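You operate a simulated robot arm through the tools that you are given. There is no shell and no other tool. Be economical: measure what you need, move in short steps, check, and stop when the job is done.

Carry out the task below with a simulated two-armed robot. There is one attempt and no reset: what you move stays moved.

## Task
Swap the brown block in the hand clamp for the block on the job card.
Fine: hold the clamp steady to open and to shut its crank; old block upright in the block rack. Set down upright: what you pick out.

Only the result counts: the job must be done as asked and must still hold three seconds after the hand-in. Knocking over, shifting, dropping, spilling or breaking anything else fails it.

## Robot
Two 7-joint arms with two-finger grippers on one trunk, on a base that drives. Base frame: it is fixed to the floor where the robot stands at the start and does not move with it; the origin is under the middle of the robot, x ahead of it, y to its left, z up; the surface under the hand at the start is at about z = 860. Units: mm, degrees, N and s.
The left shoulder is at the start at [46, 175, 1203], the right one opposite. With the tool pointing down near the work surface each hand reaches from about 100 to 840 mm from the robot's upright axis, wherever it stands, measured 20 degrees to its own side. Places, roughly: between the cheeks of the hand clamp [600, 300, 900]; front slot of the block rack [500, -600, 600]; hand clamp crank [500, 300, 900]. Payload 2.94 kg a hand.
The TCP of each hand is the grasp point between the finger pads, 30 mm short of the fingertips. In the tool frame z runs along the fingers and y along their closing line. The gripper opens to 138 mm. The gripper's body begins 109 mm behind the TCP.
Orientation is that of the tool frame in the base frame, as a unit quaternion [w, x, y, z]. With the fingers straight down and closing along the base's y, the tool's x points along the base's -x, its y along +y and its z along -z.

## Interface
- The arms move only by the tool send_rows. It takes "left_deltas", "right_deltas" or both (then of equal length, played together; a hand with none holds still); each is a list of rows, each a list of 7 numbers: the closure, from 0 (fully open) to 1 (shut), then the shift along the base's x, y, z in cm, then the turn, a rotation vector about the base's x, y, z in degrees. In form: [[jaw, x, y, z, wx, wy, wz], ...]. A call has 1 to 10 rows; each row is the pose to reach, as a shift and turn from the pose commanded when the call began. Each row takes 0.2 s and may step no farther than 50 mm and 8.6 degrees from the row before; otherwise, or with a gripper value out of range, the whole call is refused. Where a pose cannot be reached the arm comes as near as it can. A force on the tool above 40 N (or 10 N above the force at the start of the call, whichever is more), or a blocked arm, ends the call early, and 0.2 s more pass. The fingers move at their own pace and stop on an object; they squeeze with about 34 N. The grip force told is the motor's: it shows also when the fingers shut on nothing. Time passes only in rows, and 0.2 s behind the last, so rows that repeat a pose let the fingers close. It gives the time, the measured TCP pose, the force on the tool (base axes), the opening and the grip force at its end, in the units of the frame above (readings bear some noise), with the torque about the TCP (base axes, N m) and any sound that the robot's microphone picked up.
- Cameras (640 x 400 px; columns grow to the right, rows downward): "scene" is now at [105.5, 17.1, 1672]; the picture's right is [0.26, -0.97, 0.00], its down [-0.78, -0.21, -0.59] and it looks along [0.57, 0.15, -0.81] (base axes); focal length 268 px, centre (320, 200). "left" rides on the left gripper at [71, -19, -146] in its tool frame; the picture's right is [0.26, 0.96, 0.00], its down [-0.85, 0.23, -0.48] and it looks along [-0.46, 0.12, 0.88] (tool axes); focal length 280 px, centre (320, 200). "right" rides on the right gripper at [71, 19, -146] in its tool frame; the picture's right is [-0.26, 0.97, 0.00], its down [-0.85, -0.23, -0.48] and it looks along [-0.46, -0.12, 0.88] (tool axes); focal length 280 px, centre (320, 200). There is no depth. A picture from a camera that has moved, and an enlarged one, comes with that camera's place and axes in the base frame and with its lens.
- snapshot(camera): a new picture of that camera. It takes no simulated time.
- lift_body(by): slides the trunk up (or, below 0, down) by that many mm; the arms and the scene camera ride with it, the base frame stays. It gives what a move gives, with no picture.
- roll_base(legs): drives the robot by 1 to 6 legs, each [ahead, turn to the left] in mm and degrees, along the robot's own axes; the way and the turn of a leg run together, so that a leg with both is an arc; at most 1500 mm and 180 degrees a leg. The arms and the cameras ride along, it lands a little off, and it stops where it bumps. It gives what a move gives.
- aim_head(pan, tilt): turns the head with the scene camera to pan (to the left, within 120 degrees either way) and tilt (down, from -29 to 69), counted from straight ahead of the robot. It gives what a move gives.
- enlarge(camera, box): a new picture of the part [left, top, right, bottom] of that camera's present view, enlarged. It takes no simulated time.
- hand_in(): hands the job in; it is judged then, once.

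Go step by step. Nothing tells you exact positions but the pictures and the camera data: compare them with the known pose of the tool, close in by small moves and look again before you grip or let go. The budget is 120 turns and 108 pictures, counting those below and the enlarged ones. Unless the task says otherwise, let go and move clear before handing in, and close with one line.

The tools are called by a JSON object that holds its "name" and its "arguments". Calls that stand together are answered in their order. send_rows: Moves the arms, as the interface text tells. Its arguments: {"type":"object","properties":{"left_deltas":{"type":"array","items":{"type":"array","items":{"type":"number"}}},"right_deltas":{"type":"array","items":{"type":"array","items":{"type":"number"}}}},"required":[]} The other tools are called the same way: lift_body (by) slides the trunk up or down; roll_base (legs) drives the base; aim_head (pan, tilt) turns the head that bears the scene camera; snapshot (camera) takes a picture; enlarge (camera, box) takes an enlarged picture of a part of a camera's view; hand_in () hands the job in.

At the start:

```text
clock: 0.0
left_eef_pos: [539.5, 457.3, 1263.0]
left_tcp_rot: [0.0, 0.0, 1.0, 0.0]
left_force: [0.2, 0.7, 0.0]
left_torque: [-0.01, -0.01, 0.0]
left_opening: 137.9
left_gripper_force: 0.0
right_eef_pos: [558.2, -119.8, 1223.2]
right_tcp_rot: [-0.001, 0.0, 1.0, 0.0]
right_force: [-0.9, 0.2, 0.4]
right_torque: [0.0, 0.02, -0.01]
right_opening: 137.9
right_gripper_force: 0.1
trunk travel left (down, up): [-375.0, 359.0]
robot x, y, heading: [2.0, 0.4, 0.0]
head pan, tilt: [14.9, 53.7]
```

scene: 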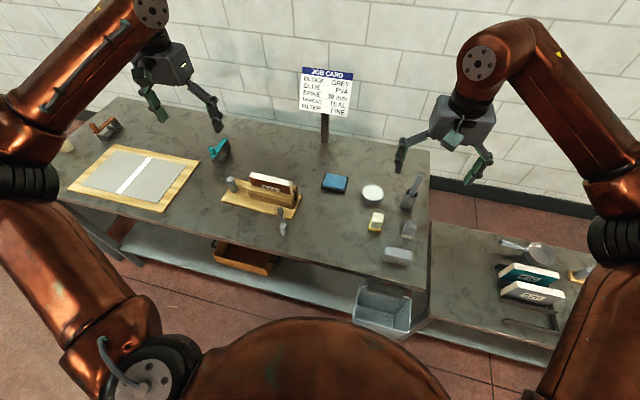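
right: 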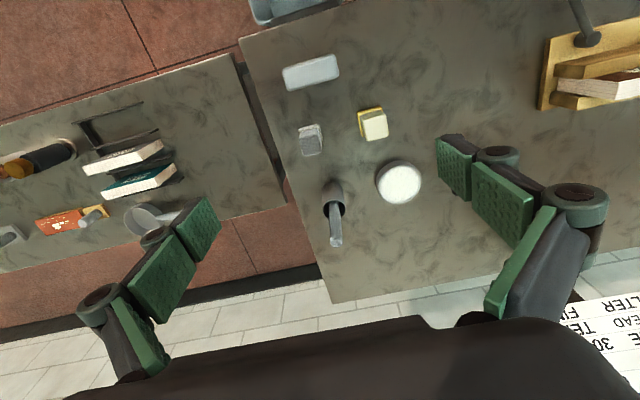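
left: 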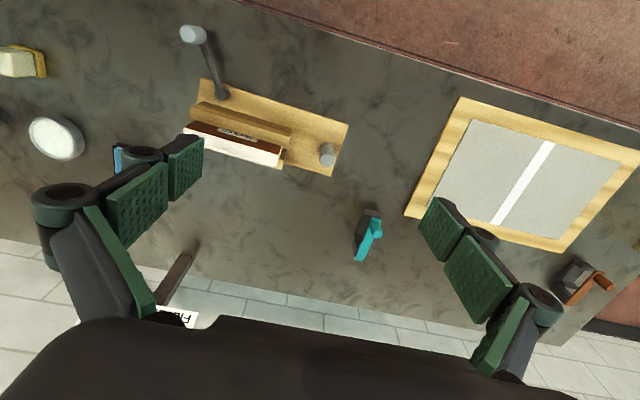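

I see the workbench with a wooden clamp holding a brown block (a book), a job card, and a lower rack to the right. I'll enlarge the card, clamp and rack first.

{"name": "enlarge", "arguments": {"camera": "scene", "box": [290, 60, 365, 120]}}

{"name": "enlarge", "arguments": {"camera": "scene", "box": [210, 160, 320, 240]}}

{"name": "enlarge", "arguments": {"camera": "scene", "box": [430, 220, 610, 350]}}

{"name": "enlarge", "arguments": {"camera": "left", "box": [160, 10, 380, 190]}}

{"name": "enlarge", "arguments": {"camera": "right", "box": [0, 60, 240, 260]}}

```text
6.67 times, centred on (328, 90) of scene
camera zoom: at [105.5, 17.1, 1672.0], right [0.26, -0.97, 0.0], down [-0.78, -0.21, -0.59], along [0.57, 0.15, -0.81], focal length 1784 px, centre (270, 933)
```

zoom: 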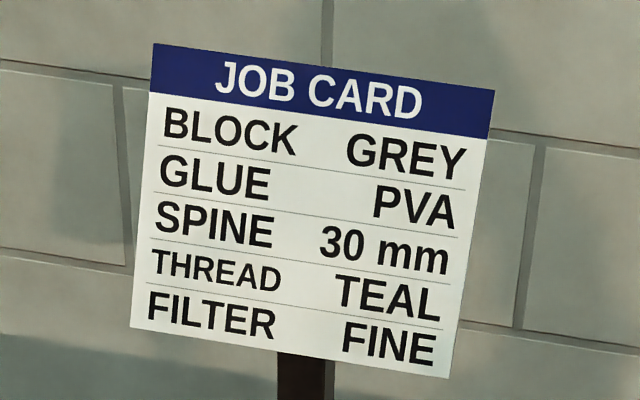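

```text
5.00 times, centred on (265, 200) of scene
camera zoom: at [105.5, 17.1, 1672.0], right [0.26, -0.97, 0.0], down [-0.78, -0.21, -0.59], along [0.57, 0.15, -0.81], focal length 1338 px, centre (595, 200)
```

zoom: 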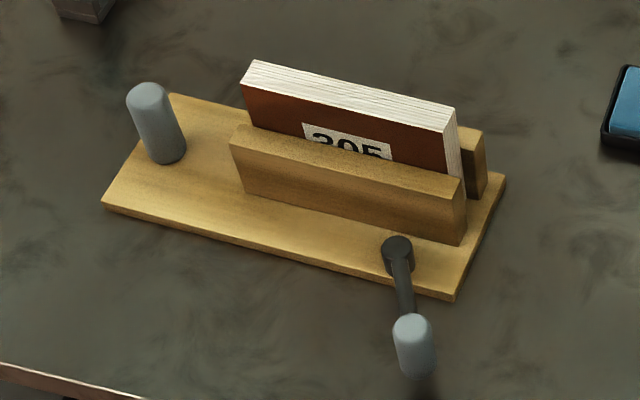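

```text
3.08 times, centred on (520, 285) of scene
camera zoom: at [105.5, 17.1, 1672.0], right [0.26, -0.97, 0.0], down [-0.78, -0.21, -0.59], along [0.57, 0.15, -0.81], focal length 824 px, centre (-295, -62)
```

zoom: 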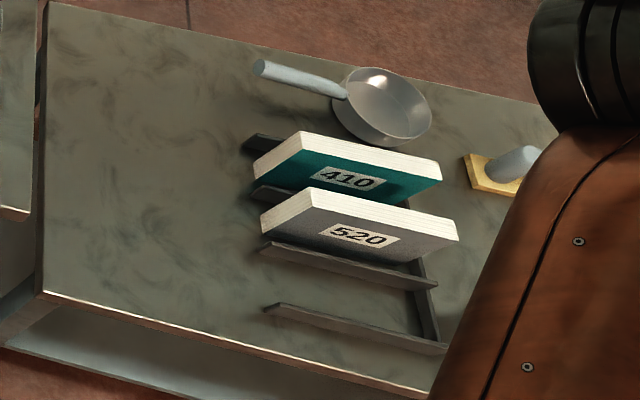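

```text
2.22 times, centred on (270, 100) of left
camera zoom: at [468.0, 437.8, 1409.4], right [-0.26, 0.96, 0.0], down [0.85, 0.23, 0.48], along [0.46, 0.12, -0.88], focal length 623 px, centre (431, 422)
```

zoom: 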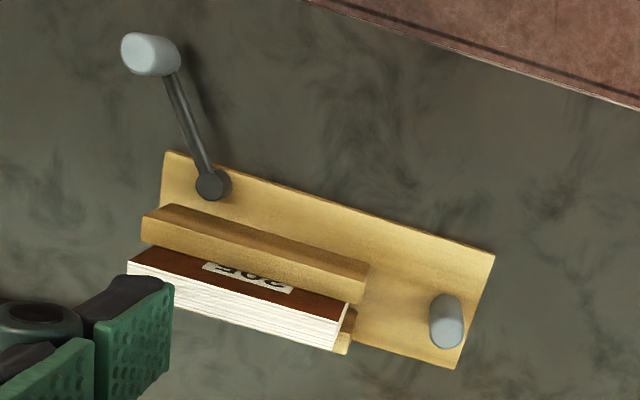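

```text
2.00 times, centred on (120, 160) of right
camera zoom: at [487.5, -101.6, 1369.0], right [0.26, 0.97, 0.0], down [0.85, -0.23, 0.47], along [0.46, -0.12, -0.88], focal length 561 px, centre (720, 280)
```

zoom: 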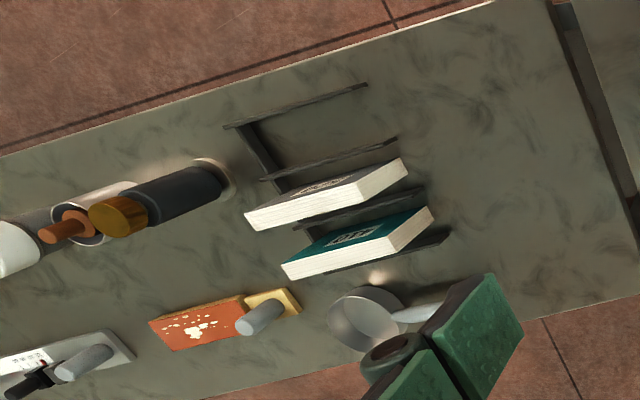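

The card says BLOCK GREY, so it's the "520" block in the rack's middle slot; the front slot looks free. The clamp is at roughly (620,370) with a peg at about (642,497) and the crank knob at about (497,246). Next I want finer views of the clamp and rack.

{"name": "enlarge", "arguments": {"camera": "scene", "box": [216, 168, 304, 223]}}

{"name": "enlarge", "arguments": {"camera": "left", "box": [170, 20, 362, 140]}}

{"name": "enlarge", "arguments": {"camera": "scene", "box": [490, 250, 570, 330]}}

{"name": "enlarge", "arguments": {"camera": "right", "box": [70, 90, 190, 200]}}

```text
7.27 times, centred on (260, 196) of scene
camera zoom: at [105.5, 17.1, 1672.0], right [0.26, -0.97, 0.0], down [-0.78, -0.21, -0.59], along [0.57, 0.15, -0.81], focal length 1946 px, centre (756, 233)
```

zoom: 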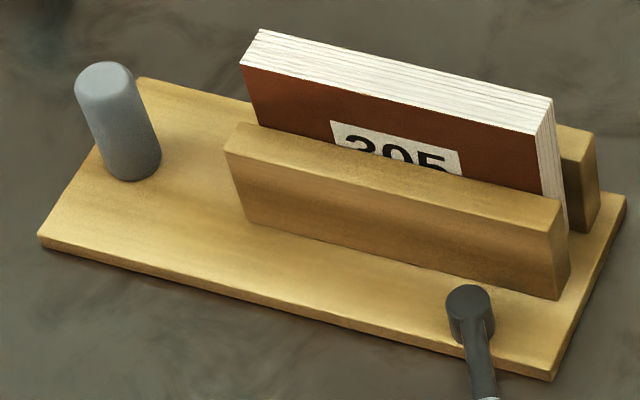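

```text
3.33 times, centred on (266, 80) of left
camera zoom: at [468.0, 437.8, 1409.4], right [-0.26, 0.96, 0.0], down [0.85, 0.23, 0.48], along [0.46, 0.12, -0.88], focal length 935 px, centre (500, 600)
```

zoom: 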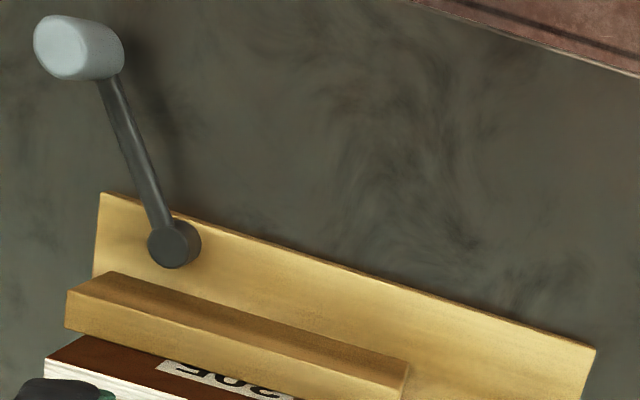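

```text
5.00 times, centred on (530, 290) of scene
camera zoom: at [105.5, 17.1, 1672.0], right [0.26, -0.97, 0.0], down [-0.78, -0.21, -0.59], along [0.57, 0.15, -0.81], focal length 1338 px, centre (-730, -250)
```

zoom: 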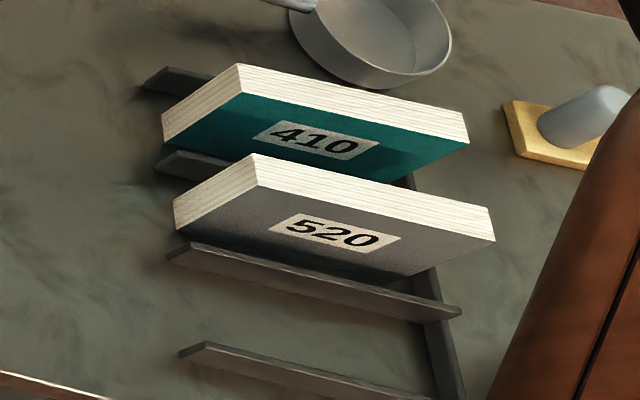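

```text
3.64 times, centred on (130, 145) of right
camera zoom: at [487.5, -101.6, 1369.0], right [0.26, 0.97, 0.0], down [0.85, -0.23, 0.47], along [0.46, -0.12, -0.88], focal length 1020 px, centre (1011, 400)
```

zoom: 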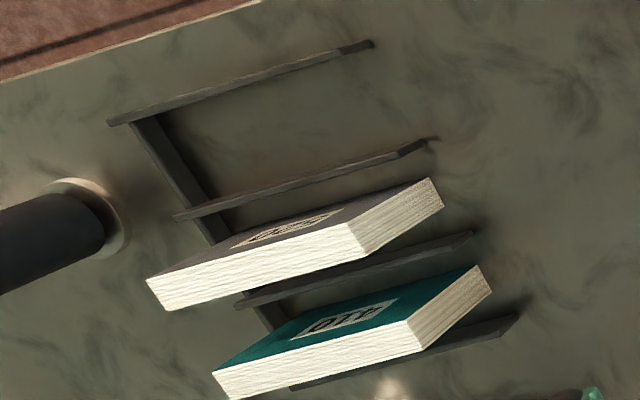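

The crank is a vertical-axis crank: hub at about (580,288) and an upright knob at about (497,246). The peg is at about (628,490). I'll bring both hands above those points, fingers partly closed.

{"name": "send_rows", "arguments": {"left_deltas": [[0.5, 1.5, 0.6, -3.5, 0, 0, 0], [0.5, 3, 1.2, -7, 0, 0, 0], [0.5, 4.5, 1.8, -10.5, 0, 0, 0], [0.5, 6, 2.4, -14, 0, 0, 0], [0.5, 7.5, 2.8, -17, 0, 0, 0], [0.5, 8.8, 3.3, -19, 0, 0, 0], [0.5, 8.8, 3.3, -19, 0, 0, 0], [0.5, 8.8, 3.3, -19, 0, 0, 0], [0.5, 8.8, 3.3, -19, 0, 0, 0]], "right_deltas": [[0.5, -0.7, 4, -2, 0, 0, 0], [0.5, -1.4, 8, -4, 0, 0, 0], [0.5, -2.1, 12, -6, 0, 0, 0], [0.5, -2.8, 16, -8, 0, 0, 0], [0.5, -3.5, 20, -10, 0, 0, 0], [0.5, -4.2, 24, -12, 0, 0, 0], [0.5, -4.9, 28, -14, 0, 0, 0], [0.5, -5.6, 32, -16, 0, 0, 0], [0.5, -6.1, 36.4, -17, 0, 0, 0]]}}

{"name": "snapshot", "arguments": {"camera": "right"}}

{"name": "snapshot", "arguments": {"camera": "left"}}

{"name": "snapshot", "arguments": {"camera": "scene"}}

```text
clock: 2.0
left_eef_pos: [626.2, 492.4, 1072.9]
left_tcp_rot: [0.0, 0.0, 1.0, -0.002]
left_force: [0.1, 0.1, 0.3]
left_torque: [-0.09, -0.01, 0.03]
left_opening: 69.1
left_gripper_force: 0.0
right_eef_pos: [496.7, 243.7, 1054.1]
right_tcp_rot: [-0.001, 0.001, 1.0, -0.001]
right_force: [0.2, 0.1, -0.6]
right_torque: [-0.05, -0.03, 0.0]
right_opening: 69.1
right_gripper_force: 0.0
trunk travel left (down, up): [-375.0, 359.0]
robot x, y, heading: [-1.7, 4.0, 0.1]
head pan, tilt: [14.9, 53.7]
```

```text
95 pictures are left
camera right: at [427.0, 263.5, 1198.9], right [0.26, 0.97, 0.0], down [0.85, -0.23, 0.48], along [0.46, -0.13, -0.88], focal length 280 px, centre (320, 200)
```

right: 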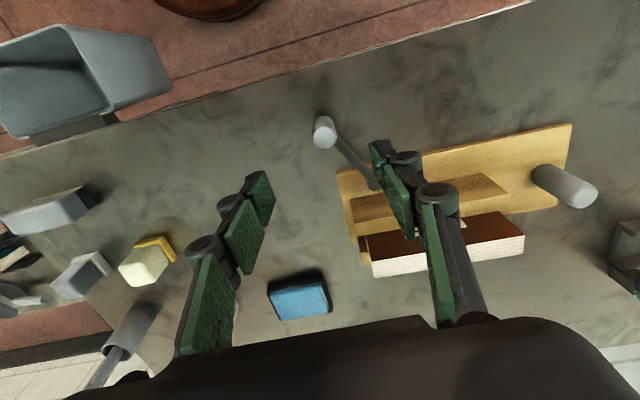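

```text
94 pictures are left
camera left: at [554.9, 474.1, 1218.7], right [-0.26, 0.96, 0.0], down [0.85, 0.23, 0.47], along [0.46, 0.12, -0.88], focal length 280 px, centre (320, 200)
```

left: 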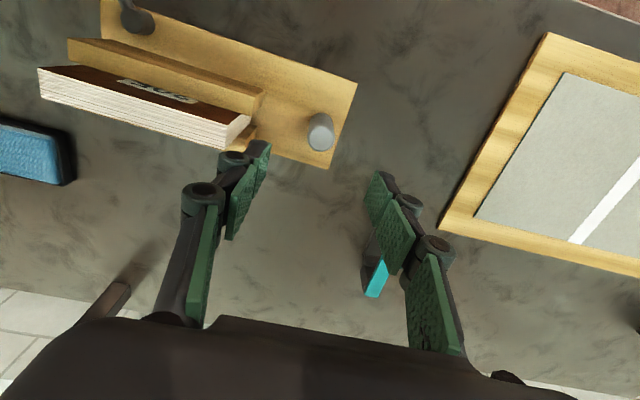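

```text
93 pictures are left
camera scene: at [105.4, 21.4, 1672.1], right [0.26, -0.97, 0.0], down [-0.78, -0.21, -0.59], along [0.57, 0.15, -0.81], focal length 268 px, centre (320, 200)
```

scene: 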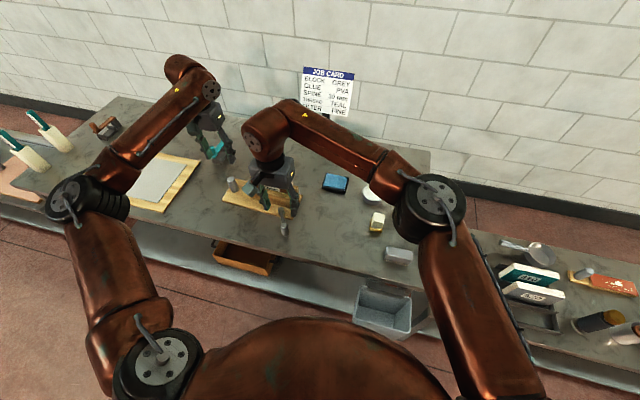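

The hands are close above their targets. I'll enlarge to pin down the knob and peg centres.

{"name": "enlarge", "arguments": {"camera": "left", "box": [270, 80, 366, 180]}}

{"name": "enlarge", "arguments": {"camera": "right", "box": [290, 90, 386, 150]}}

{"name": "enlarge", "arguments": {"camera": "scene", "box": [210, 160, 306, 240]}}

```text
4.00 times, centred on (318, 130) of left
camera zoom: at [554.9, 474.1, 1218.7], right [-0.26, 0.96, 0.0], down [0.85, 0.23, 0.47], along [0.46, 0.12, -0.88], focal length 1122 px, centre (328, 480)
```

zoom: 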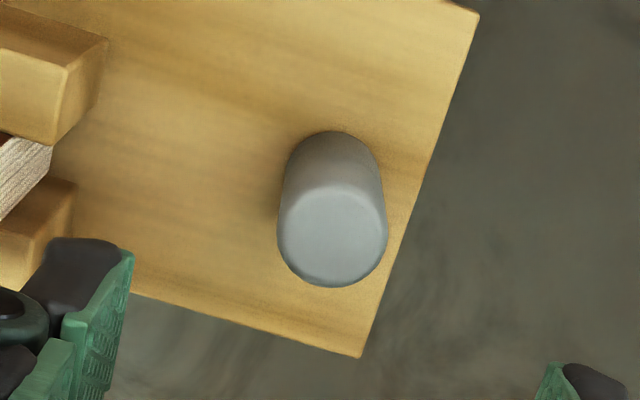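

```text
6.67 times, centred on (338, 120) of right
camera zoom: at [427.0, 263.5, 1198.9], right [0.26, 0.97, 0.0], down [0.85, -0.23, 0.48], along [0.46, -0.13, -0.88], focal length 1869 px, centre (200, 733)
```

zoom: 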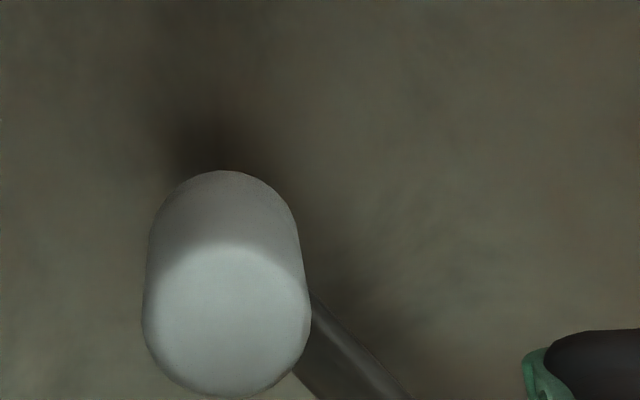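

```text
5.00 times, centred on (258, 200) of scene
camera zoom: at [105.4, 21.4, 1672.1], right [0.26, -0.97, 0.0], down [-0.78, -0.21, -0.59], along [0.57, 0.15, -0.81], focal length 1338 px, centre (630, 200)
```

zoom: 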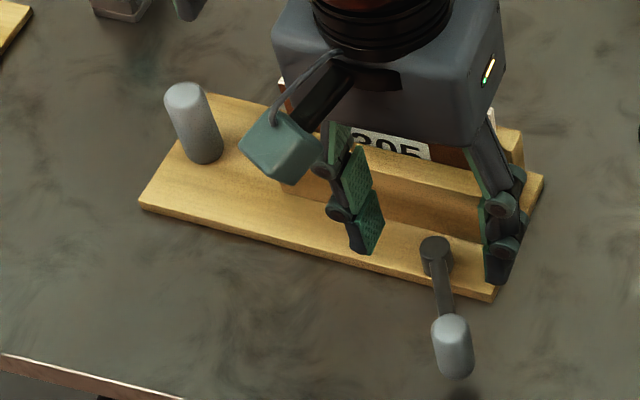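

Peg is at (632,495) with its top at z≈937; knob at (500,245) with its top at ≈935. I'll lower both hands around them without gripping.

{"name": "send_rows", "arguments": {"left_deltas": [[0.55, 0.3, 0.1, -4, 0, 0, 0], [0.55, 0.6, 0.26, -8, 0, 0, 0], [0.55, 0.6, 0.26, -12, 0, 0, 0], [0.55, 0.6, 0.26, -14.5, 0, 0, 0], [0.55, 0.6, 0.26, -15.8, 0, 0, 0], [0.55, 0.6, 0.26, -15.8, 0, 0, 0]], "right_deltas": [[0.55, 0.2, 0.1, -3, 0, 0, 0], [0.55, 0.33, 0.13, -6, 0, 0, 0], [0.55, 0.33, 0.13, -9, 0, 0, 0], [0.55, 0.33, 0.13, -11, 0, 0, 0], [0.55, 0.33, 0.13, -12.4, 0, 0, 0], [0.55, 0.33, 0.13, -12.4, 0, 0, 0]]}}

{"name": "enlarge", "arguments": {"camera": "left", "box": [200, 60, 440, 220]}}

{"name": "enlarge", "arguments": {"camera": "right", "box": [200, 60, 440, 220]}}

```text
clock: 3.4
left_eef_pos: [632.7, 492.9, 914.3]
left_tcp_rot: [0.0, 0.0, 1.0, -0.002]
left_force: [0.1, -0.1, -0.2]
left_torque: [-0.02, 0.0, 0.0]
left_opening: 61.9
left_gripper_force: 0.0
right_eef_pos: [500.5, 244.9, 930.0]
right_tcp_rot: [0.0, 0.0, 1.0, 0.0]
right_force: [0.4, 1.5, 0.0]
right_torque: [0.01, 0.0, 0.0]
right_opening: 62.2
right_gripper_force: 0.0
trunk travel left (down, up): [-375.0, 359.0]
robot x, y, heading: [-1.7, -1.0, -0.0]
head pan, tilt: [14.9, 53.7]
```

```text
2.50 times, centred on (320, 140) of left
camera zoom: at [561.7, 473.8, 1060.5], right [-0.26, 0.96, 0.0], down [0.85, 0.23, 0.48], along [0.46, 0.12, -0.88], focal length 701 px, centre (320, 350)
```

zoom: 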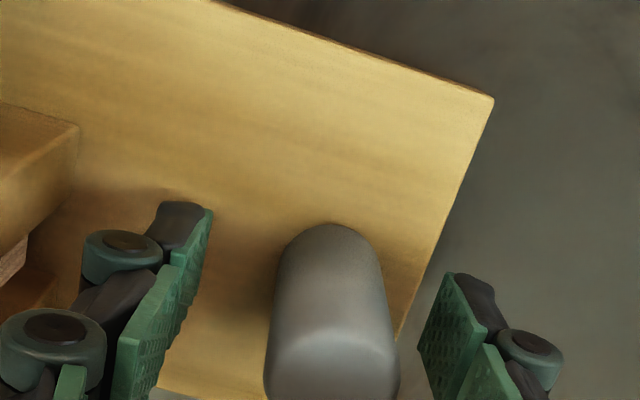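

```text
2.50 times, centred on (320, 140) of right
camera zoom: at [429.9, 264.8, 1075.0], right [0.26, 0.97, 0.0], down [0.85, -0.23, 0.48], along [0.46, -0.12, -0.88], focal length 701 px, centre (320, 350)
```

zoom: 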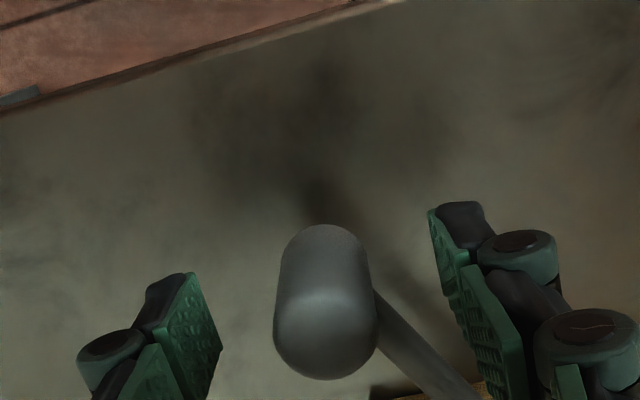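

Both are well bracketed. I'll nudge by 1–2 mm and close on peg and knob.

{"name": "send_rows", "arguments": {"left_deltas": [[0.55, 0, 0.18, 0, 0, 0, 0], [0.8, 0, 0.18, 0, 0, 0, 0], [1, 0, 0.18, 0, 0, 0, 0], [1, 0, 0.18, 0, 0, 0, 0], [1, 0, 0.18, 0, 0, 0, 0], [1, 0, 0.18, 0, 0, 0, 0]], "right_deltas": [[0.55, 0, 0.15, 0, 0, 0, 0], [0.8, 0, 0.15, 0, 0, 0, 0], [1, 0, 0.15, 0, 0, 0, 0], [1, 0, 0.15, 0, 0, 0, 0], [1, 0, 0.15, 0, 0, 0, 0], [1, 0, 0.15, 0, 0, 0, 0]]}}

{"name": "enlarge", "arguments": {"camera": "scene", "box": [210, 150, 338, 250]}}

```text
clock: 4.8
left_eef_pos: [633.1, 495.4, 914.1]
left_tcp_rot: [0.0, -0.001, 1.0, 0.0]
left_force: [2.9, 5.1, 0.9]
left_torque: [0.16, -0.05, 0.08]
left_opening: 28.4
left_gripper_force: 34.0
right_eef_pos: [500.2, 245.8, 928.9]
right_tcp_rot: [-0.001, 0.0, 1.0, 0.0]
right_force: [-2.9, -3.5, -0.3]
right_torque: [-0.11, -0.02, -0.13]
right_opening: 24.0
right_gripper_force: 33.6
trunk travel left (down, up): [-375.0, 359.0]
robot x, y, heading: [-3.8, -1.9, -0.0]
head pan, tilt: [14.9, 53.7]
```

```text
4.00 times, centred on (274, 200) of scene
camera zoom: at [105.8, 18.2, 1672.0], right [0.26, -0.97, 0.0], down [-0.78, -0.21, -0.59], along [0.57, 0.15, -0.81], focal length 1070 px, centre (504, 200)
```

zoom: 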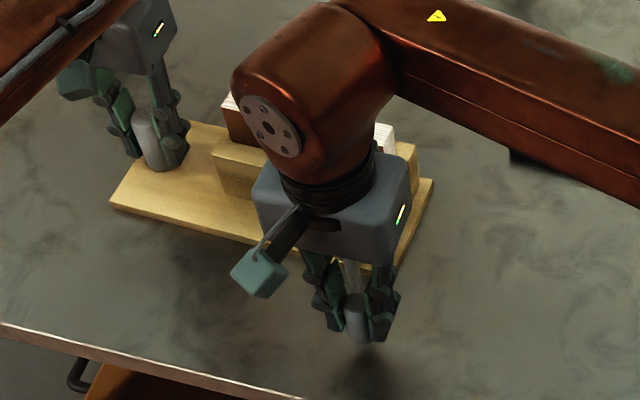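

Both gripped. I'll try turning the crank a little counter-clockwise around the hub (580,288) while the left hand holds the peg, watching forces.

{"name": "send_rows", "arguments": {"right_deltas": [[1, 0.31, -0.55, 0, 0, 0, 4], [1, 0.66, -1.08, 0, 0, 0, 8], [1, 1.05, -1.59, 0, 0, 0, 12], [1, 1.47, -2.06, 0, 0, 0, 16], [1, 1.47, -2.06, 0, 0, 0, 16]]}}

{"name": "enlarge", "arguments": {"camera": "scene", "box": [210, 150, 338, 250]}}

```text
clock: 6.0
left_eef_pos: [634.1, 490.5, 914.9]
left_tcp_rot: [0.0, 0.003, 1.0, -0.004]
left_force: [-10.0, -32.7, 10.4]
left_torque: [-0.85, 0.11, -0.09]
left_opening: 28.2
left_gripper_force: 34.6
right_eef_pos: [515.8, 227.7, 930.2]
right_tcp_rot: [0.001, -0.14, 0.99, 0.004]
right_force: [14.5, 31.5, -1.8]
right_torque: [0.79, -0.25, 0.05]
right_opening: 23.9
right_gripper_force: 33.6
trunk travel left (down, up): [-375.0, 359.0]
robot x, y, heading: [1.1, 2.0, 0.4]
head pan, tilt: [14.9, 53.7]
```

```text
4.00 times, centred on (274, 200) of scene
camera zoom: at [105.8, 17.4, 1672.1], right [0.26, -0.97, 0.0], down [-0.78, -0.21, -0.59], along [0.57, 0.15, -0.81], focal length 1070 px, centre (504, 200)
```

zoom: 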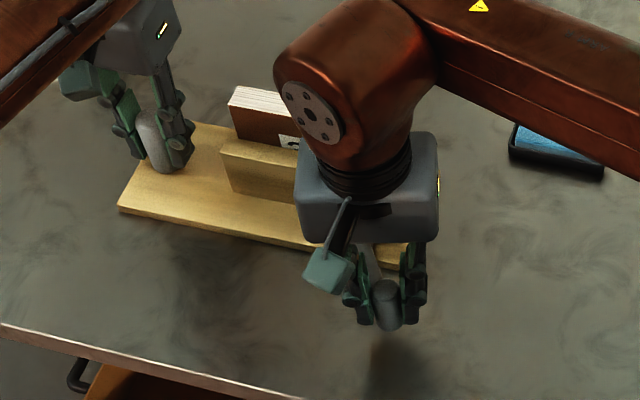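

Counter-clockwise meets strong resistance and drags the clamp a few mm, so I'll return to the start angle and compare.

{"name": "send_rows", "arguments": {"right_deltas": [[1, -0.42, 0.47, 0, 0, 0, -4], [1, -0.81, 0.98, 0, 0, 0, -8], [1, -1.16, 1.51, 0, 0, 0, -12], [1, -1.47, 2.06, 0, 0, 0, -16], [1, -1.47, 2.06, 0, 0, 0, -16]]}}

{"name": "enlarge", "arguments": {"camera": "scene", "box": [210, 150, 338, 250]}}

```text
clock: 7.2
left_eef_pos: [631.7, 495.5, 915.3]
left_tcp_rot: [0.0, -0.002, 1.0, 0.001]
left_force: [-3.2, -2.0, -0.3]
left_torque: [0.03, 0.47, -0.13]
left_opening: 28.2
left_gripper_force: 33.7
right_eef_pos: [500.2, 244.1, 930.5]
right_tcp_rot: [0.0, 0.001, 1.0, 0.0]
right_force: [4.0, -2.1, 8.2]
right_torque: [-0.1, -0.71, -0.28]
right_opening: 23.8
right_gripper_force: 34.2
trunk travel left (down, up): [-375.0, 359.0]
robot x, y, heading: [5.0, -1.9, 0.1]
head pan, tilt: [14.9, 53.7]
```

```text
4.00 times, centred on (274, 200) of scene
camera zoom: at [105.5, 17.4, 1672.1], right [0.26, -0.97, 0.0], down [-0.78, -0.21, -0.59], along [0.57, 0.15, -0.81], focal length 1070 px, centre (504, 200)
```

zoom: 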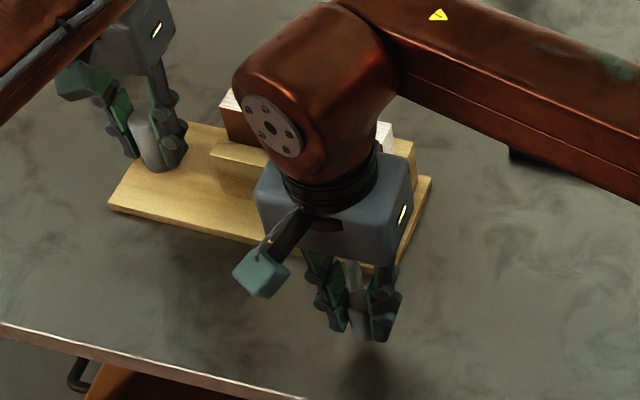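

Everything went back to its place. Now a clockwise test.

{"name": "send_rows", "arguments": {"right_deltas": [[1, -0.28, 0.57, 0, 0, 0, -4], [1, -0.51, 1.16, 0, 0, 0, -8], [1, -0.7, 1.77, 0, 0, 0, -12], [1, -0.85, 2.39, 0, 0, 0, -16], [1, -0.85, 2.39, 0, 0, 0, -16]]}}

{"name": "enlarge", "arguments": {"camera": "scene", "box": [210, 150, 338, 250]}}

```text
clock: 8.4
left_eef_pos: [632.0, 495.7, 915.0]
left_tcp_rot: [0.001, -0.001, 1.0, 0.0]
left_force: [5.4, 10.3, 0.5]
left_torque: [0.28, -0.68, 0.29]
left_opening: 28.2
left_gripper_force: 34.1
right_eef_pos: [490.9, 271.1, 929.6]
right_tcp_rot: [0.0, 0.139, 0.99, 0.0]
right_force: [-8.9, -6.9, 7.5]
right_torque: [-0.09, 0.53, -0.36]
right_opening: 23.7
right_gripper_force: 34.0
trunk travel left (down, up): [-375.0, 359.0]
robot x, y, heading: [-1.6, 2.1, -0.0]
head pan, tilt: [14.9, 53.7]
```

```text
4.00 times, centred on (274, 200) of scene
camera zoom: at [105.2, 18.4, 1672.1], right [0.26, -0.97, 0.0], down [-0.78, -0.21, -0.59], along [0.57, 0.15, -0.81], focal length 1070 px, centre (504, 200)
```

zoom: 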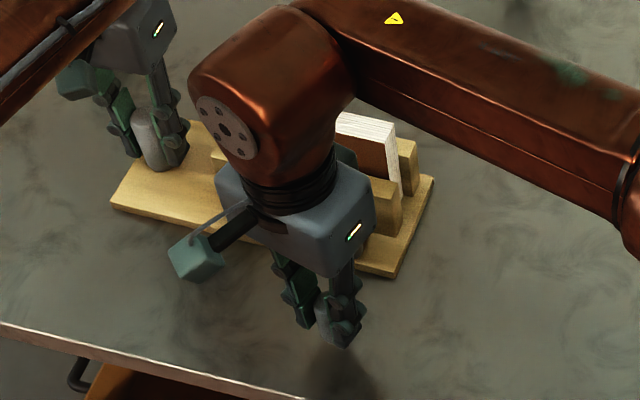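

Clockwise is easy and the clamp stays put, so that is the opening direction. Continuing another 40°.

{"name": "send_rows", "arguments": {"right_deltas": [[1, -0.16, 1.25, 0, 0, 0, -8], [1, -0.15, 2.52, 0, 0, 0, -16], [1, 0.04, 3.78, 0, 0, 0, -24], [1, 0.4, 5.0, 0, 0, 0, -32], [1, 0.92, 6.15, 0, 0, 0, -40], [1, 0.92, 6.15, 0, 0, 0, -40]]}}

{"name": "enlarge", "arguments": {"camera": "scene", "box": [210, 150, 338, 250]}}

{"name": "snapshot", "arguments": {"camera": "right"}}

{"name": "snapshot", "arguments": {"camera": "left"}}

```text
clock: 9.8
left_eef_pos: [631.9, 494.9, 914.7]
left_tcp_rot: [0.0, 0.0, 1.0, -0.001]
left_force: [2.7, 1.0, 0.0]
left_torque: [-0.02, -0.34, 0.01]
left_opening: 28.2
left_gripper_force: 34.2
right_eef_pos: [501.8, 329.9, 929.4]
right_tcp_rot: [0.001, 0.47, 0.883, 0.0]
right_force: [-2.7, 2.6, 10.8]
right_torque: [-0.04, -0.12, 0.09]
right_opening: 23.7
right_gripper_force: 34.5
trunk travel left (down, up): [-375.0, 359.0]
robot x, y, heading: [-3.4, -2.0, -0.1]
head pan, tilt: [14.9, 53.7]
```

```text
4.00 times, centred on (274, 200) of scene
camera zoom: at [105.0, 18.3, 1672.2], right [0.26, -0.97, 0.0], down [-0.78, -0.21, -0.59], along [0.57, 0.15, -0.81], focal length 1070 px, centre (504, 200)
```

zoom: 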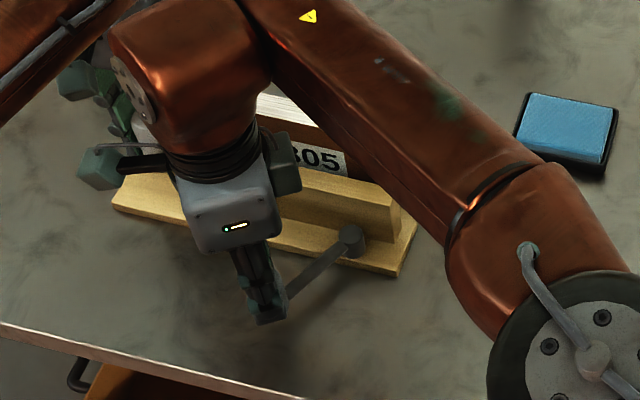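

```text
82 pictures are left
camera right: at [478.0, 400.2, 1074.6], right [0.95, 0.32, 0.0], down [0.28, -0.83, 0.48], along [0.15, -0.45, -0.88], focal length 280 px, centre (320, 200)
```

right: 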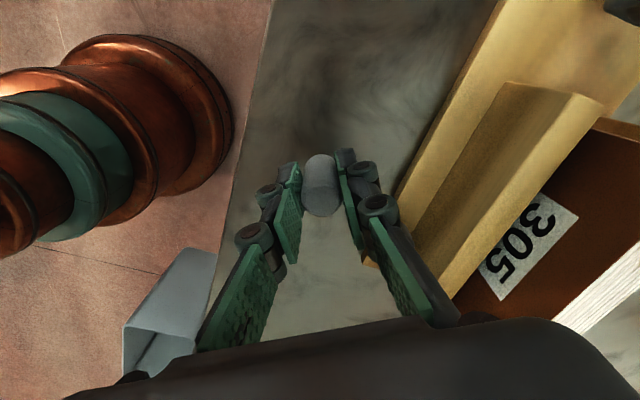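

```text
81 pictures are left
camera left: at [561.4, 475.5, 1061.3], right [-0.26, 0.97, 0.0], down [0.85, 0.23, 0.48], along [0.46, 0.12, -0.88], focal length 280 px, centre (320, 200)
```

left: 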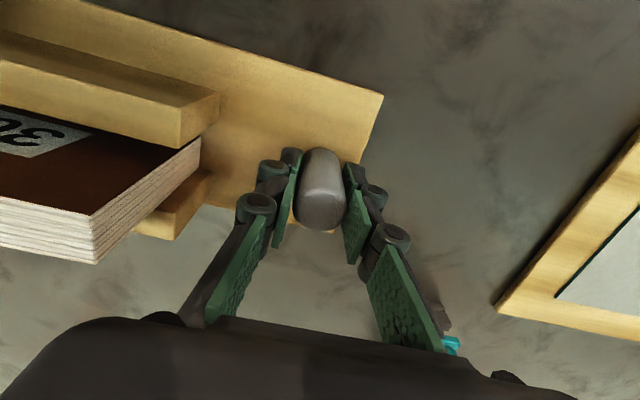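

The knob turns freely and the cheek is opening. Continuing 24° more, then looking at the gap.

{"name": "send_rows", "arguments": {"right_deltas": [[1, 0.68, 1.07, 0, 0, 0, -8], [1, 1.51, 2.04, 0, 0, 0, -16], [1, 2.46, 2.88, 0, 0, 0, -24], [1, 2.46, 2.88, 0, 0, 0, -24]]}}

{"name": "enlarge", "arguments": {"camera": "left", "box": [0, 20, 240, 270]}}

{"name": "enlarge", "arguments": {"camera": "scene", "box": [210, 150, 338, 250]}}

```text
clock: 10.8
left_eef_pos: [633.2, 495.1, 913.7]
left_tcp_rot: [0.0, 0.0, 1.0, 0.0]
left_force: [-0.2, -1.5, 6.7]
left_torque: [-0.04, 0.54, -0.01]
left_opening: 27.9
left_gripper_force: 34.2
right_eef_pos: [538.7, 311.6, 937.3]
right_tcp_rot: [0.001, 0.644, 0.765, 0.002]
right_force: [-1.5, -0.3, -6.8]
right_torque: [-0.04, -0.03, -0.03]
right_opening: 23.8
right_gripper_force: 34.3
right hand out of reach, approached as far as the arm can: row 1, 2, 3, 4
trunk travel left (down, up): [-375.0, 359.0]
robot x, y, heading: [1.5, 0.3, 0.2]
head pan, tilt: [14.9, 53.7]
```

```text
1.60 times, centred on (120, 145) of left
camera zoom: at [561.7, 475.7, 1061.3], right [-0.26, 0.96, 0.0], down [0.85, 0.23, 0.48], along [0.46, 0.12, -0.88], focal length 449 px, centre (640, 288)
```

zoom: 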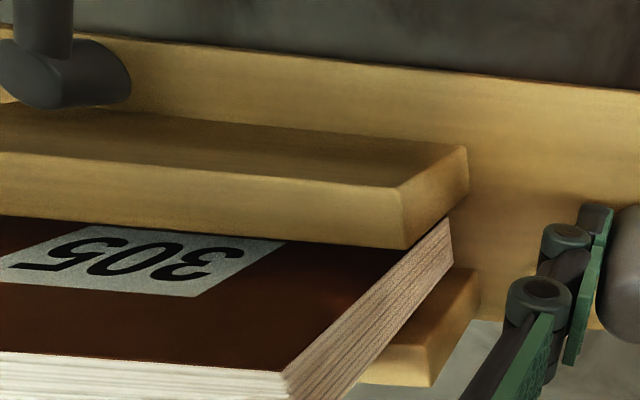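

```text
4.00 times, centred on (274, 200) of scene
camera zoom: at [105.7, 17.8, 1672.0], right [0.26, -0.97, 0.0], down [-0.78, -0.21, -0.59], along [0.57, 0.15, -0.81], focal length 1070 px, centre (504, 200)
```

zoom: 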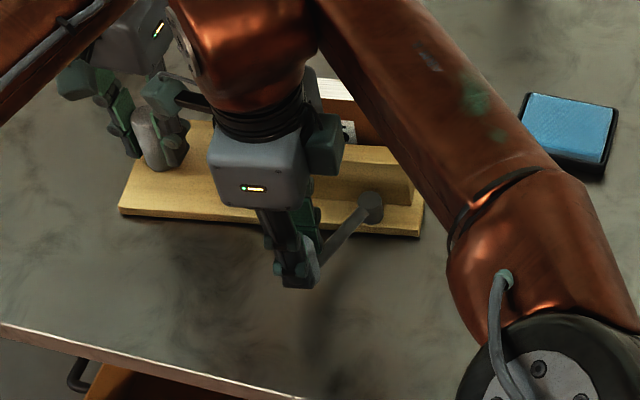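

The last bit was out of the right arm's reach and it pulled the clamp askew; I'll go back to the last good pose and check.

{"name": "send_rows", "arguments": {"right_deltas": [[1, -0.95, -0.84, 0, 0, 0, 8], [1, -1.78, -1.81, 0, 0, 0, 16], [1, -2.46, -2.88, 0, 0, 0, 24], [1, -2.46, -2.88, 0, 0, 0, 24]]}}

{"name": "enlarge", "arguments": {"camera": "left", "box": [0, 20, 240, 270]}}

{"name": "enlarge", "arguments": {"camera": "scene", "box": [210, 150, 338, 250]}}

```text
clock: 11.8
left_eef_pos: [631.7, 495.4, 915.4]
left_tcp_rot: [0.0, 0.0, 1.0, 0.0]
left_force: [-4.3, 4.7, 5.1]
left_torque: [0.14, 0.11, -0.25]
left_opening: 28.1
left_gripper_force: 33.9
right_eef_pos: [511.3, 282.7, 935.5]
right_tcp_rot: [0.0, 0.469, 0.883, -0.001]
right_force: [2.2, -2.9, -2.6]
right_torque: [-0.44, -0.27, -0.24]
right_opening: 23.7
right_gripper_force: 34.1
trunk travel left (down, up): [-375.0, 359.0]
robot x, y, heading: [-2.1, 2.1, -0.1]
head pan, tilt: [14.9, 53.7]
```

```text
1.60 times, centred on (120, 145) of left
camera zoom: at [561.3, 475.8, 1061.1], right [-0.26, 0.96, 0.0], down [0.85, 0.23, 0.48], along [0.46, 0.12, -0.88], focal length 449 px, centre (640, 288)
```

zoom: 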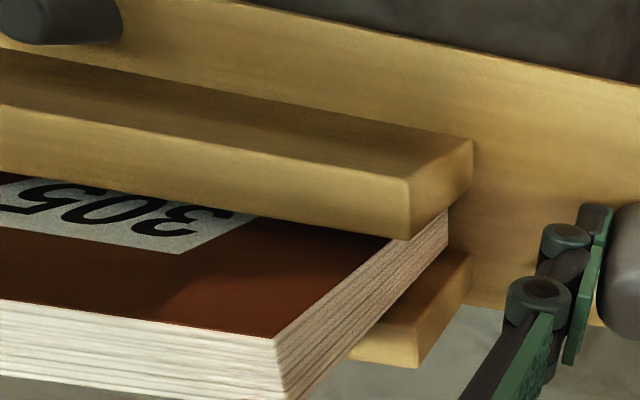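

```text
4.00 times, centred on (274, 200) of scene
camera zoom: at [105.1, 18.2, 1672.1], right [0.26, -0.97, 0.0], down [-0.78, -0.21, -0.59], along [0.57, 0.15, -0.81], focal length 1070 px, centre (504, 200)
```

zoom: 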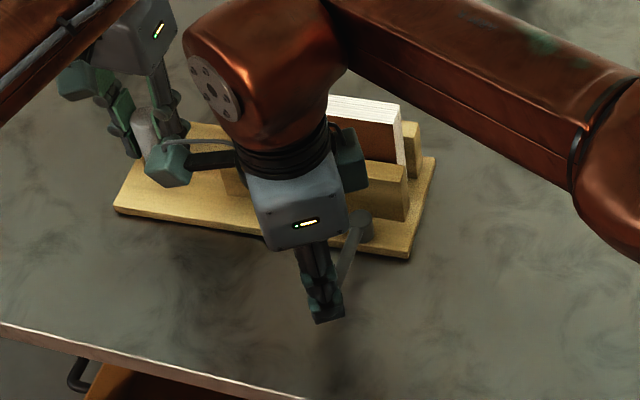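

The clamp is still a little askew because the reverse started from the achieved pose. I'll bring the knob back onto the original circle (angle 180°, about (489,290)).

{"name": "send_rows", "arguments": {"right_deltas": [[1, -0.7, 0.2, -0.2, 0, 0, 0], [1, -1.5, 0.4, -0.4, 0, 0, 0], [1, -2.2, 0.6, -0.6, 0, 0, 0], [1, -2.2, 0.6, -0.6, 0, 0, 0]]}}

{"name": "enlarge", "arguments": {"camera": "scene", "box": [210, 150, 338, 250]}}

{"name": "enlarge", "arguments": {"camera": "left", "box": [0, 20, 400, 270]}}

```text
clock: 12.8
left_eef_pos: [633.0, 493.0, 914.3]
left_tcp_rot: [0.0, 0.0, 1.0, -0.001]
left_force: [-3.1, -3.8, -5.0]
left_torque: [-0.17, -0.86, -0.09]
left_opening: 28.5
left_gripper_force: 34.2
right_eef_pos: [492.1, 289.2, 930.8]
right_tcp_rot: [0.001, 0.469, 0.883, 0.001]
right_force: [11.8, 1.1, 17.0]
right_torque: [-0.53, -0.77, 0.09]
right_opening: 23.8
right_gripper_force: 33.7
trunk travel left (down, up): [-375.0, 359.0]
robot x, y, heading: [-3.5, 0.3, 0.1]
head pan, tilt: [14.9, 53.7]
```

```text
4.00 times, centred on (274, 200) of scene
camera zoom: at [105.9, 17.3, 1672.2], right [0.26, -0.97, 0.0], down [-0.78, -0.21, -0.59], along [0.57, 0.15, -0.81], focal length 1070 px, centre (504, 200)
```

zoom: 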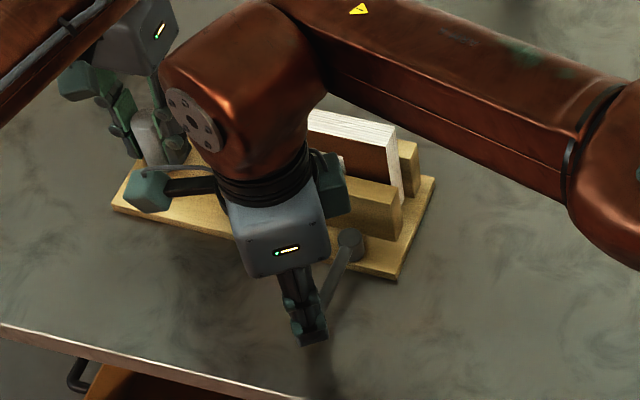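

```text
1.60 times, centred on (200, 145) of left
camera zoom: at [562.2, 474.3, 1060.8], right [-0.26, 0.97, 0.0], down [0.85, 0.23, 0.47], along [0.46, 0.12, -0.88], focal length 449 px, centre (512, 288)
```

zoom: 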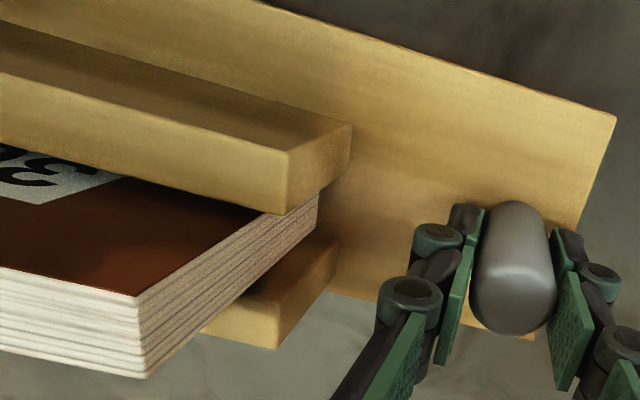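

The clamp is back in its original place. The rest of the turn (and the book) is beyond the right arm from here, so I'll release both, lift, and drive the robot about 120 mm left.

{"name": "send_rows", "arguments": {"left_deltas": [[0.8, 0, 0, 0, 0, 0, 0], [0.6, 0, 0, 0, 0, 0, 0], [0.55, 0, 0, 0, 0, 0, 0], [0.55, 0, 0, 4, 0, 0, 0], [0.55, 0, 0, 9, 0, 0, 0], [0.55, 0, 0, 14, 0, 0, 0], [0.55, -2, 0, 18, 0, 0, 0], [0.55, -5, 0, 22, 0, 0, 0], [0.55, -8, 0, 24, 0, 0, 0]], "right_deltas": [[0.8, 0, 0, 0, 0, 0, 0], [0.6, 0, 0, 0, 0, 0, 0], [0.55, 0, 0, 0, 0, 0, 0], [0.55, 0, 0, 4, 0, 0, 8], [0.55, 0, 0, 9, 0, 0, 16], [0.55, 0, -3, 14, 0, 0, 24], [0.55, 0, -7, 18, 0, 0, 32], [0.55, 0, -11, 22, 0, 0, 40], [0.55, 0, -15, 24, 0, 0, 48]]}}

{"name": "enlarge", "arguments": {"camera": "scene", "box": [210, 160, 338, 240]}}

```text
refused: row 6 steps farther than a row can; nothing moved
```

```text
5.00 times, centred on (274, 200) of scene
camera zoom: at [105.9, 17.3, 1672.2], right [0.26, -0.97, 0.0], down [-0.78, -0.21, -0.59], along [0.57, 0.15, -0.81], focal length 1338 px, centre (550, 200)
```

zoom: 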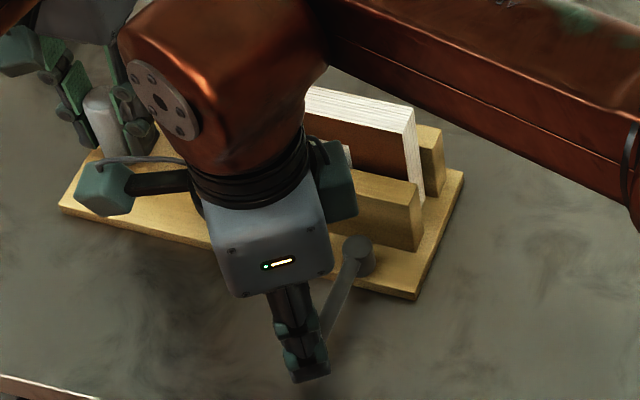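

A row stepped too far; I'll resend with smaller steps.

{"name": "send_rows", "arguments": {"left_deltas": [[0.8, 0, 0, 0, 0, 0, 0], [0.6, 0, 0, 0, 0, 0, 0], [0.55, 0, 0, 0, 0, 0, 0], [0.55, 0, 0, 4, 0, 0, 0], [0.55, 0, 0, 8, 0, 0, 0], [0.55, 0, 0, 12, 0, 0, 0], [0.55, -1, 0, 16, 0, 0, 0], [0.55, -3, 0, 19, 0, 0, 0], [0.55, -5, 0, 22, 0, 0, 0], [0.55, -7, 0, 24, 0, 0, 0]], "right_deltas": [[0.8, 0, 0, 0, 0, 0, 0], [0.6, 0, 0, 0, 0, 0, 0], [0.55, 0, 0, 0, 0, 0, 0], [0.55, 0, 0, 4, 0, 0, 8], [0.55, 0, 0, 8, 0, 0, 16], [0.55, 0, -2, 12, 0, 0, 24], [0.55, 0, -5, 15, 0, 0, 32], [0.55, 0, -8, 18, 0, 0, 40], [0.55, 0, -11, 21, 0, 0, 48], [0.55, 0, -14, 24, 0, 0, 56]]}}

{"name": "enlarge", "arguments": {"camera": "scene", "box": [210, 160, 338, 240]}}

{"name": "snapshot", "arguments": {"camera": "scene"}}

```text
clock: 15.0
left_eef_pos: [561.0, 493.0, 1155.5]
left_tcp_rot: [0.001, -0.001, 1.0, -0.001]
left_force: [0.1, -0.1, 0.7]
left_torque: [0.0, -0.03, 0.02]
left_opening: 61.9
left_gripper_force: 0.0
right_eef_pos: [487.7, 146.7, 1171.6]
right_tcp_rot: [0.001, -0.002, 1.0, 0.0]
right_force: [-0.1, 0.1, 0.8]
right_torque: [-0.01, -0.04, 0.0]
right_opening: 62.1
right_gripper_force: 0.0
trunk travel left (down, up): [-375.0, 359.0]
robot x, y, heading: [2.6, -1.1, 0.3]
head pan, tilt: [14.9, 53.7]
```

```text
5.00 times, centred on (274, 200) of scene
camera zoom: at [103.6, 15.8, 1672.3], right [0.26, -0.97, 0.0], down [-0.78, -0.21, -0.59], along [0.57, 0.15, -0.81], focal length 1338 px, centre (550, 200)
```

zoom: 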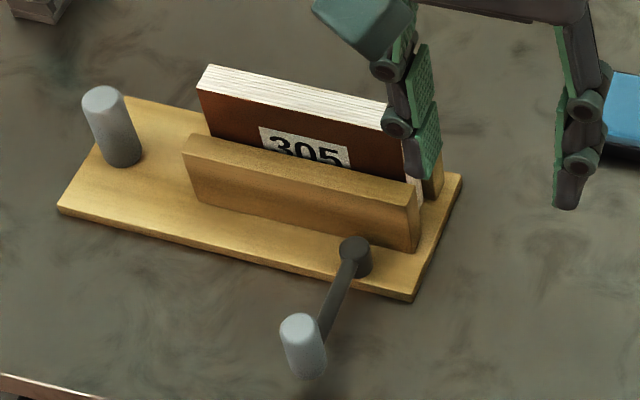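

```text
72 pictures are left
camera scene: at [103.6, 15.8, 1672.3], right [0.26, -0.97, 0.0], down [-0.78, -0.21, -0.59], along [0.57, 0.15, -0.81], focal length 268 px, centre (320, 200)
```

scene: 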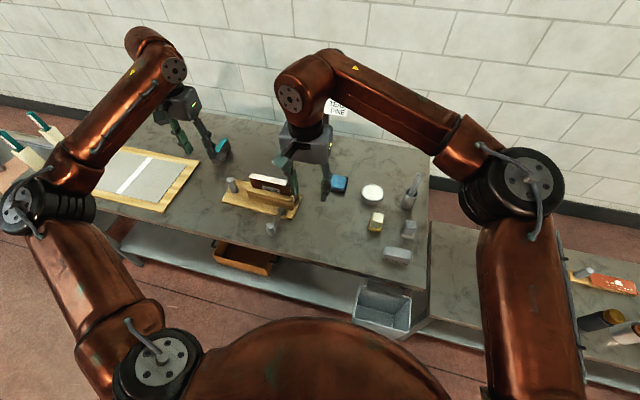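

The clamp sits as before and the crank stays put. Driving to shift the robot about 120 mm left.

{"name": "roll_base", "arguments": {"legs": [[0, 45], [170, 0], [0, -45], [-70, 0]]}}

{"name": "snapshot", "arguments": {"camera": "scene"}}

```text
clock: 21.2
left_eef_pos: [629.9, 614.1, 1148.3]
left_tcp_rot: [-0.008, 0.0, 1.0, -0.001]
left_force: [-0.3, -1.4, -0.4]
left_torque: [0.11, -0.04, -0.03]
left_opening: 62.1
left_gripper_force: 0.0
right_eef_pos: [557.4, 269.3, 1165.6]
right_tcp_rot: [-0.009, 0.001, 1.0, -0.001]
right_force: [-0.2, -1.1, -0.4]
right_torque: [0.07, -0.05, -0.03]
right_opening: 62.1
right_gripper_force: 0.1
trunk travel left (down, up): [-375.0, 359.0]
robot x, y, heading: [47.5, 117.7, 0.0]
head pan, tilt: [14.9, 53.7]
```

```text
71 pictures are left
camera scene: at [194.7, 137.4, 1672.6], right [0.26, -0.97, -0.01], down [-0.79, -0.21, -0.57], along [0.55, 0.15, -0.82], focal length 268 px, centre (320, 200)
```

scene: 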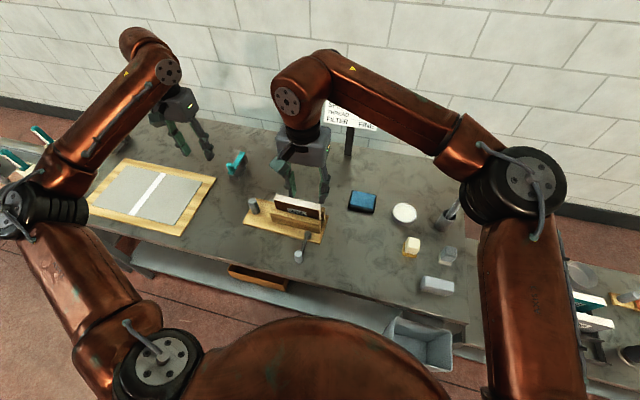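

I've shifted to about (47,118). Let it settle, then measure the knob and hub again.

{"name": "send_rows", "arguments": {"right_deltas": [[0.55, 0, 0, 0, 0, 0, 0], [0.55, 0, 0, 0, 0, 0, 0]]}}

{"name": "enlarge", "arguments": {"camera": "scene", "box": [230, 180, 358, 280]}}

{"name": "enlarge", "arguments": {"camera": "right", "box": [200, 0, 520, 200]}}

{"name": "enlarge", "arguments": {"camera": "left", "box": [0, 0, 320, 200]}}

```text
clock: 21.8
left_eef_pos: [584.4, 615.2, 1169.4]
left_tcp_rot: [0.014, -0.002, 1.0, -0.001]
left_force: [-2.2, 0.9, 3.0]
left_torque: [-0.13, -0.14, -0.01]
left_opening: 62.5
left_gripper_force: 0.0
right_eef_pos: [510.4, 271.1, 1183.2]
right_tcp_rot: [0.012, -0.002, 1.0, 0.0]
right_force: [-1.6, 1.1, 1.9]
right_torque: [-0.11, -0.2, 0.02]
right_opening: 62.1
right_gripper_force: 0.0
trunk travel left (down, up): [-375.0, 359.0]
robot x, y, heading: [52.4, 121.7, -0.0]
head pan, tilt: [14.9, 53.7]
```

```text
4.00 times, centred on (294, 230) of scene
camera zoom: at [139.3, 137.2, 1673.5], right [0.26, -0.97, 0.0], down [-0.77, -0.21, -0.6], along [0.58, 0.15, -0.8], focal length 1070 px, centre (424, 80)
```

zoom: 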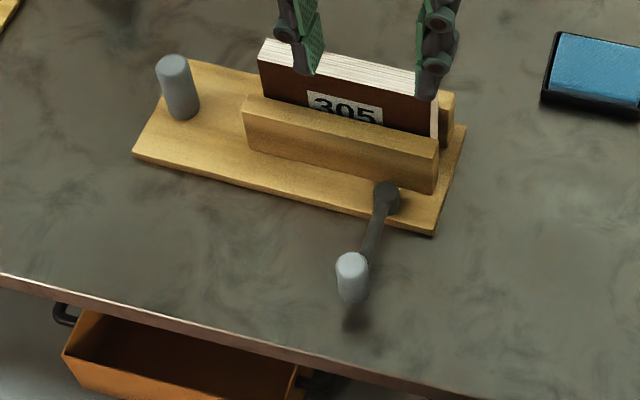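

```text
2.00 times, centred on (360, 100) of right
camera zoom: at [436.2, 290.3, 1327.1], right [0.26, 0.97, 0.01], down [0.84, -0.23, 0.5], along [0.48, -0.12, -0.87], focal length 561 px, centre (240, 400)
```

zoom: 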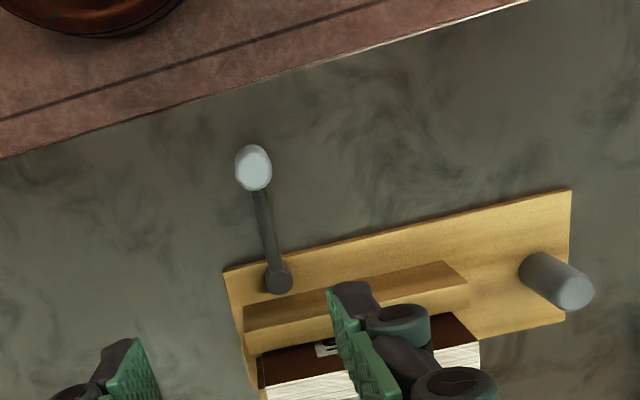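

```text
2.00 times, centred on (160, 100) of left
camera zoom: at [509.2, 596.1, 1313.5], right [-0.27, 0.96, -0.01], down [0.84, 0.23, 0.5], along [0.48, 0.13, -0.87], focal length 561 px, centre (640, 400)
```

zoom: 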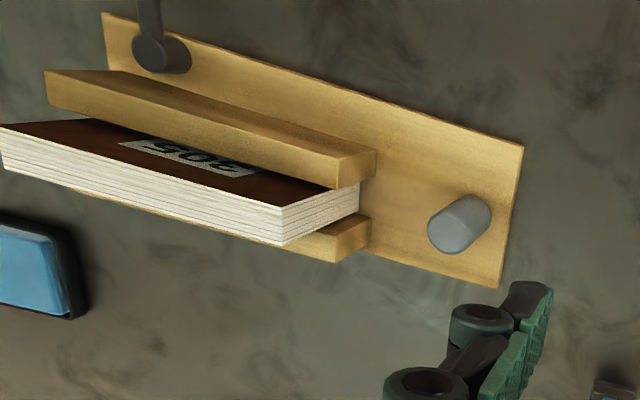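

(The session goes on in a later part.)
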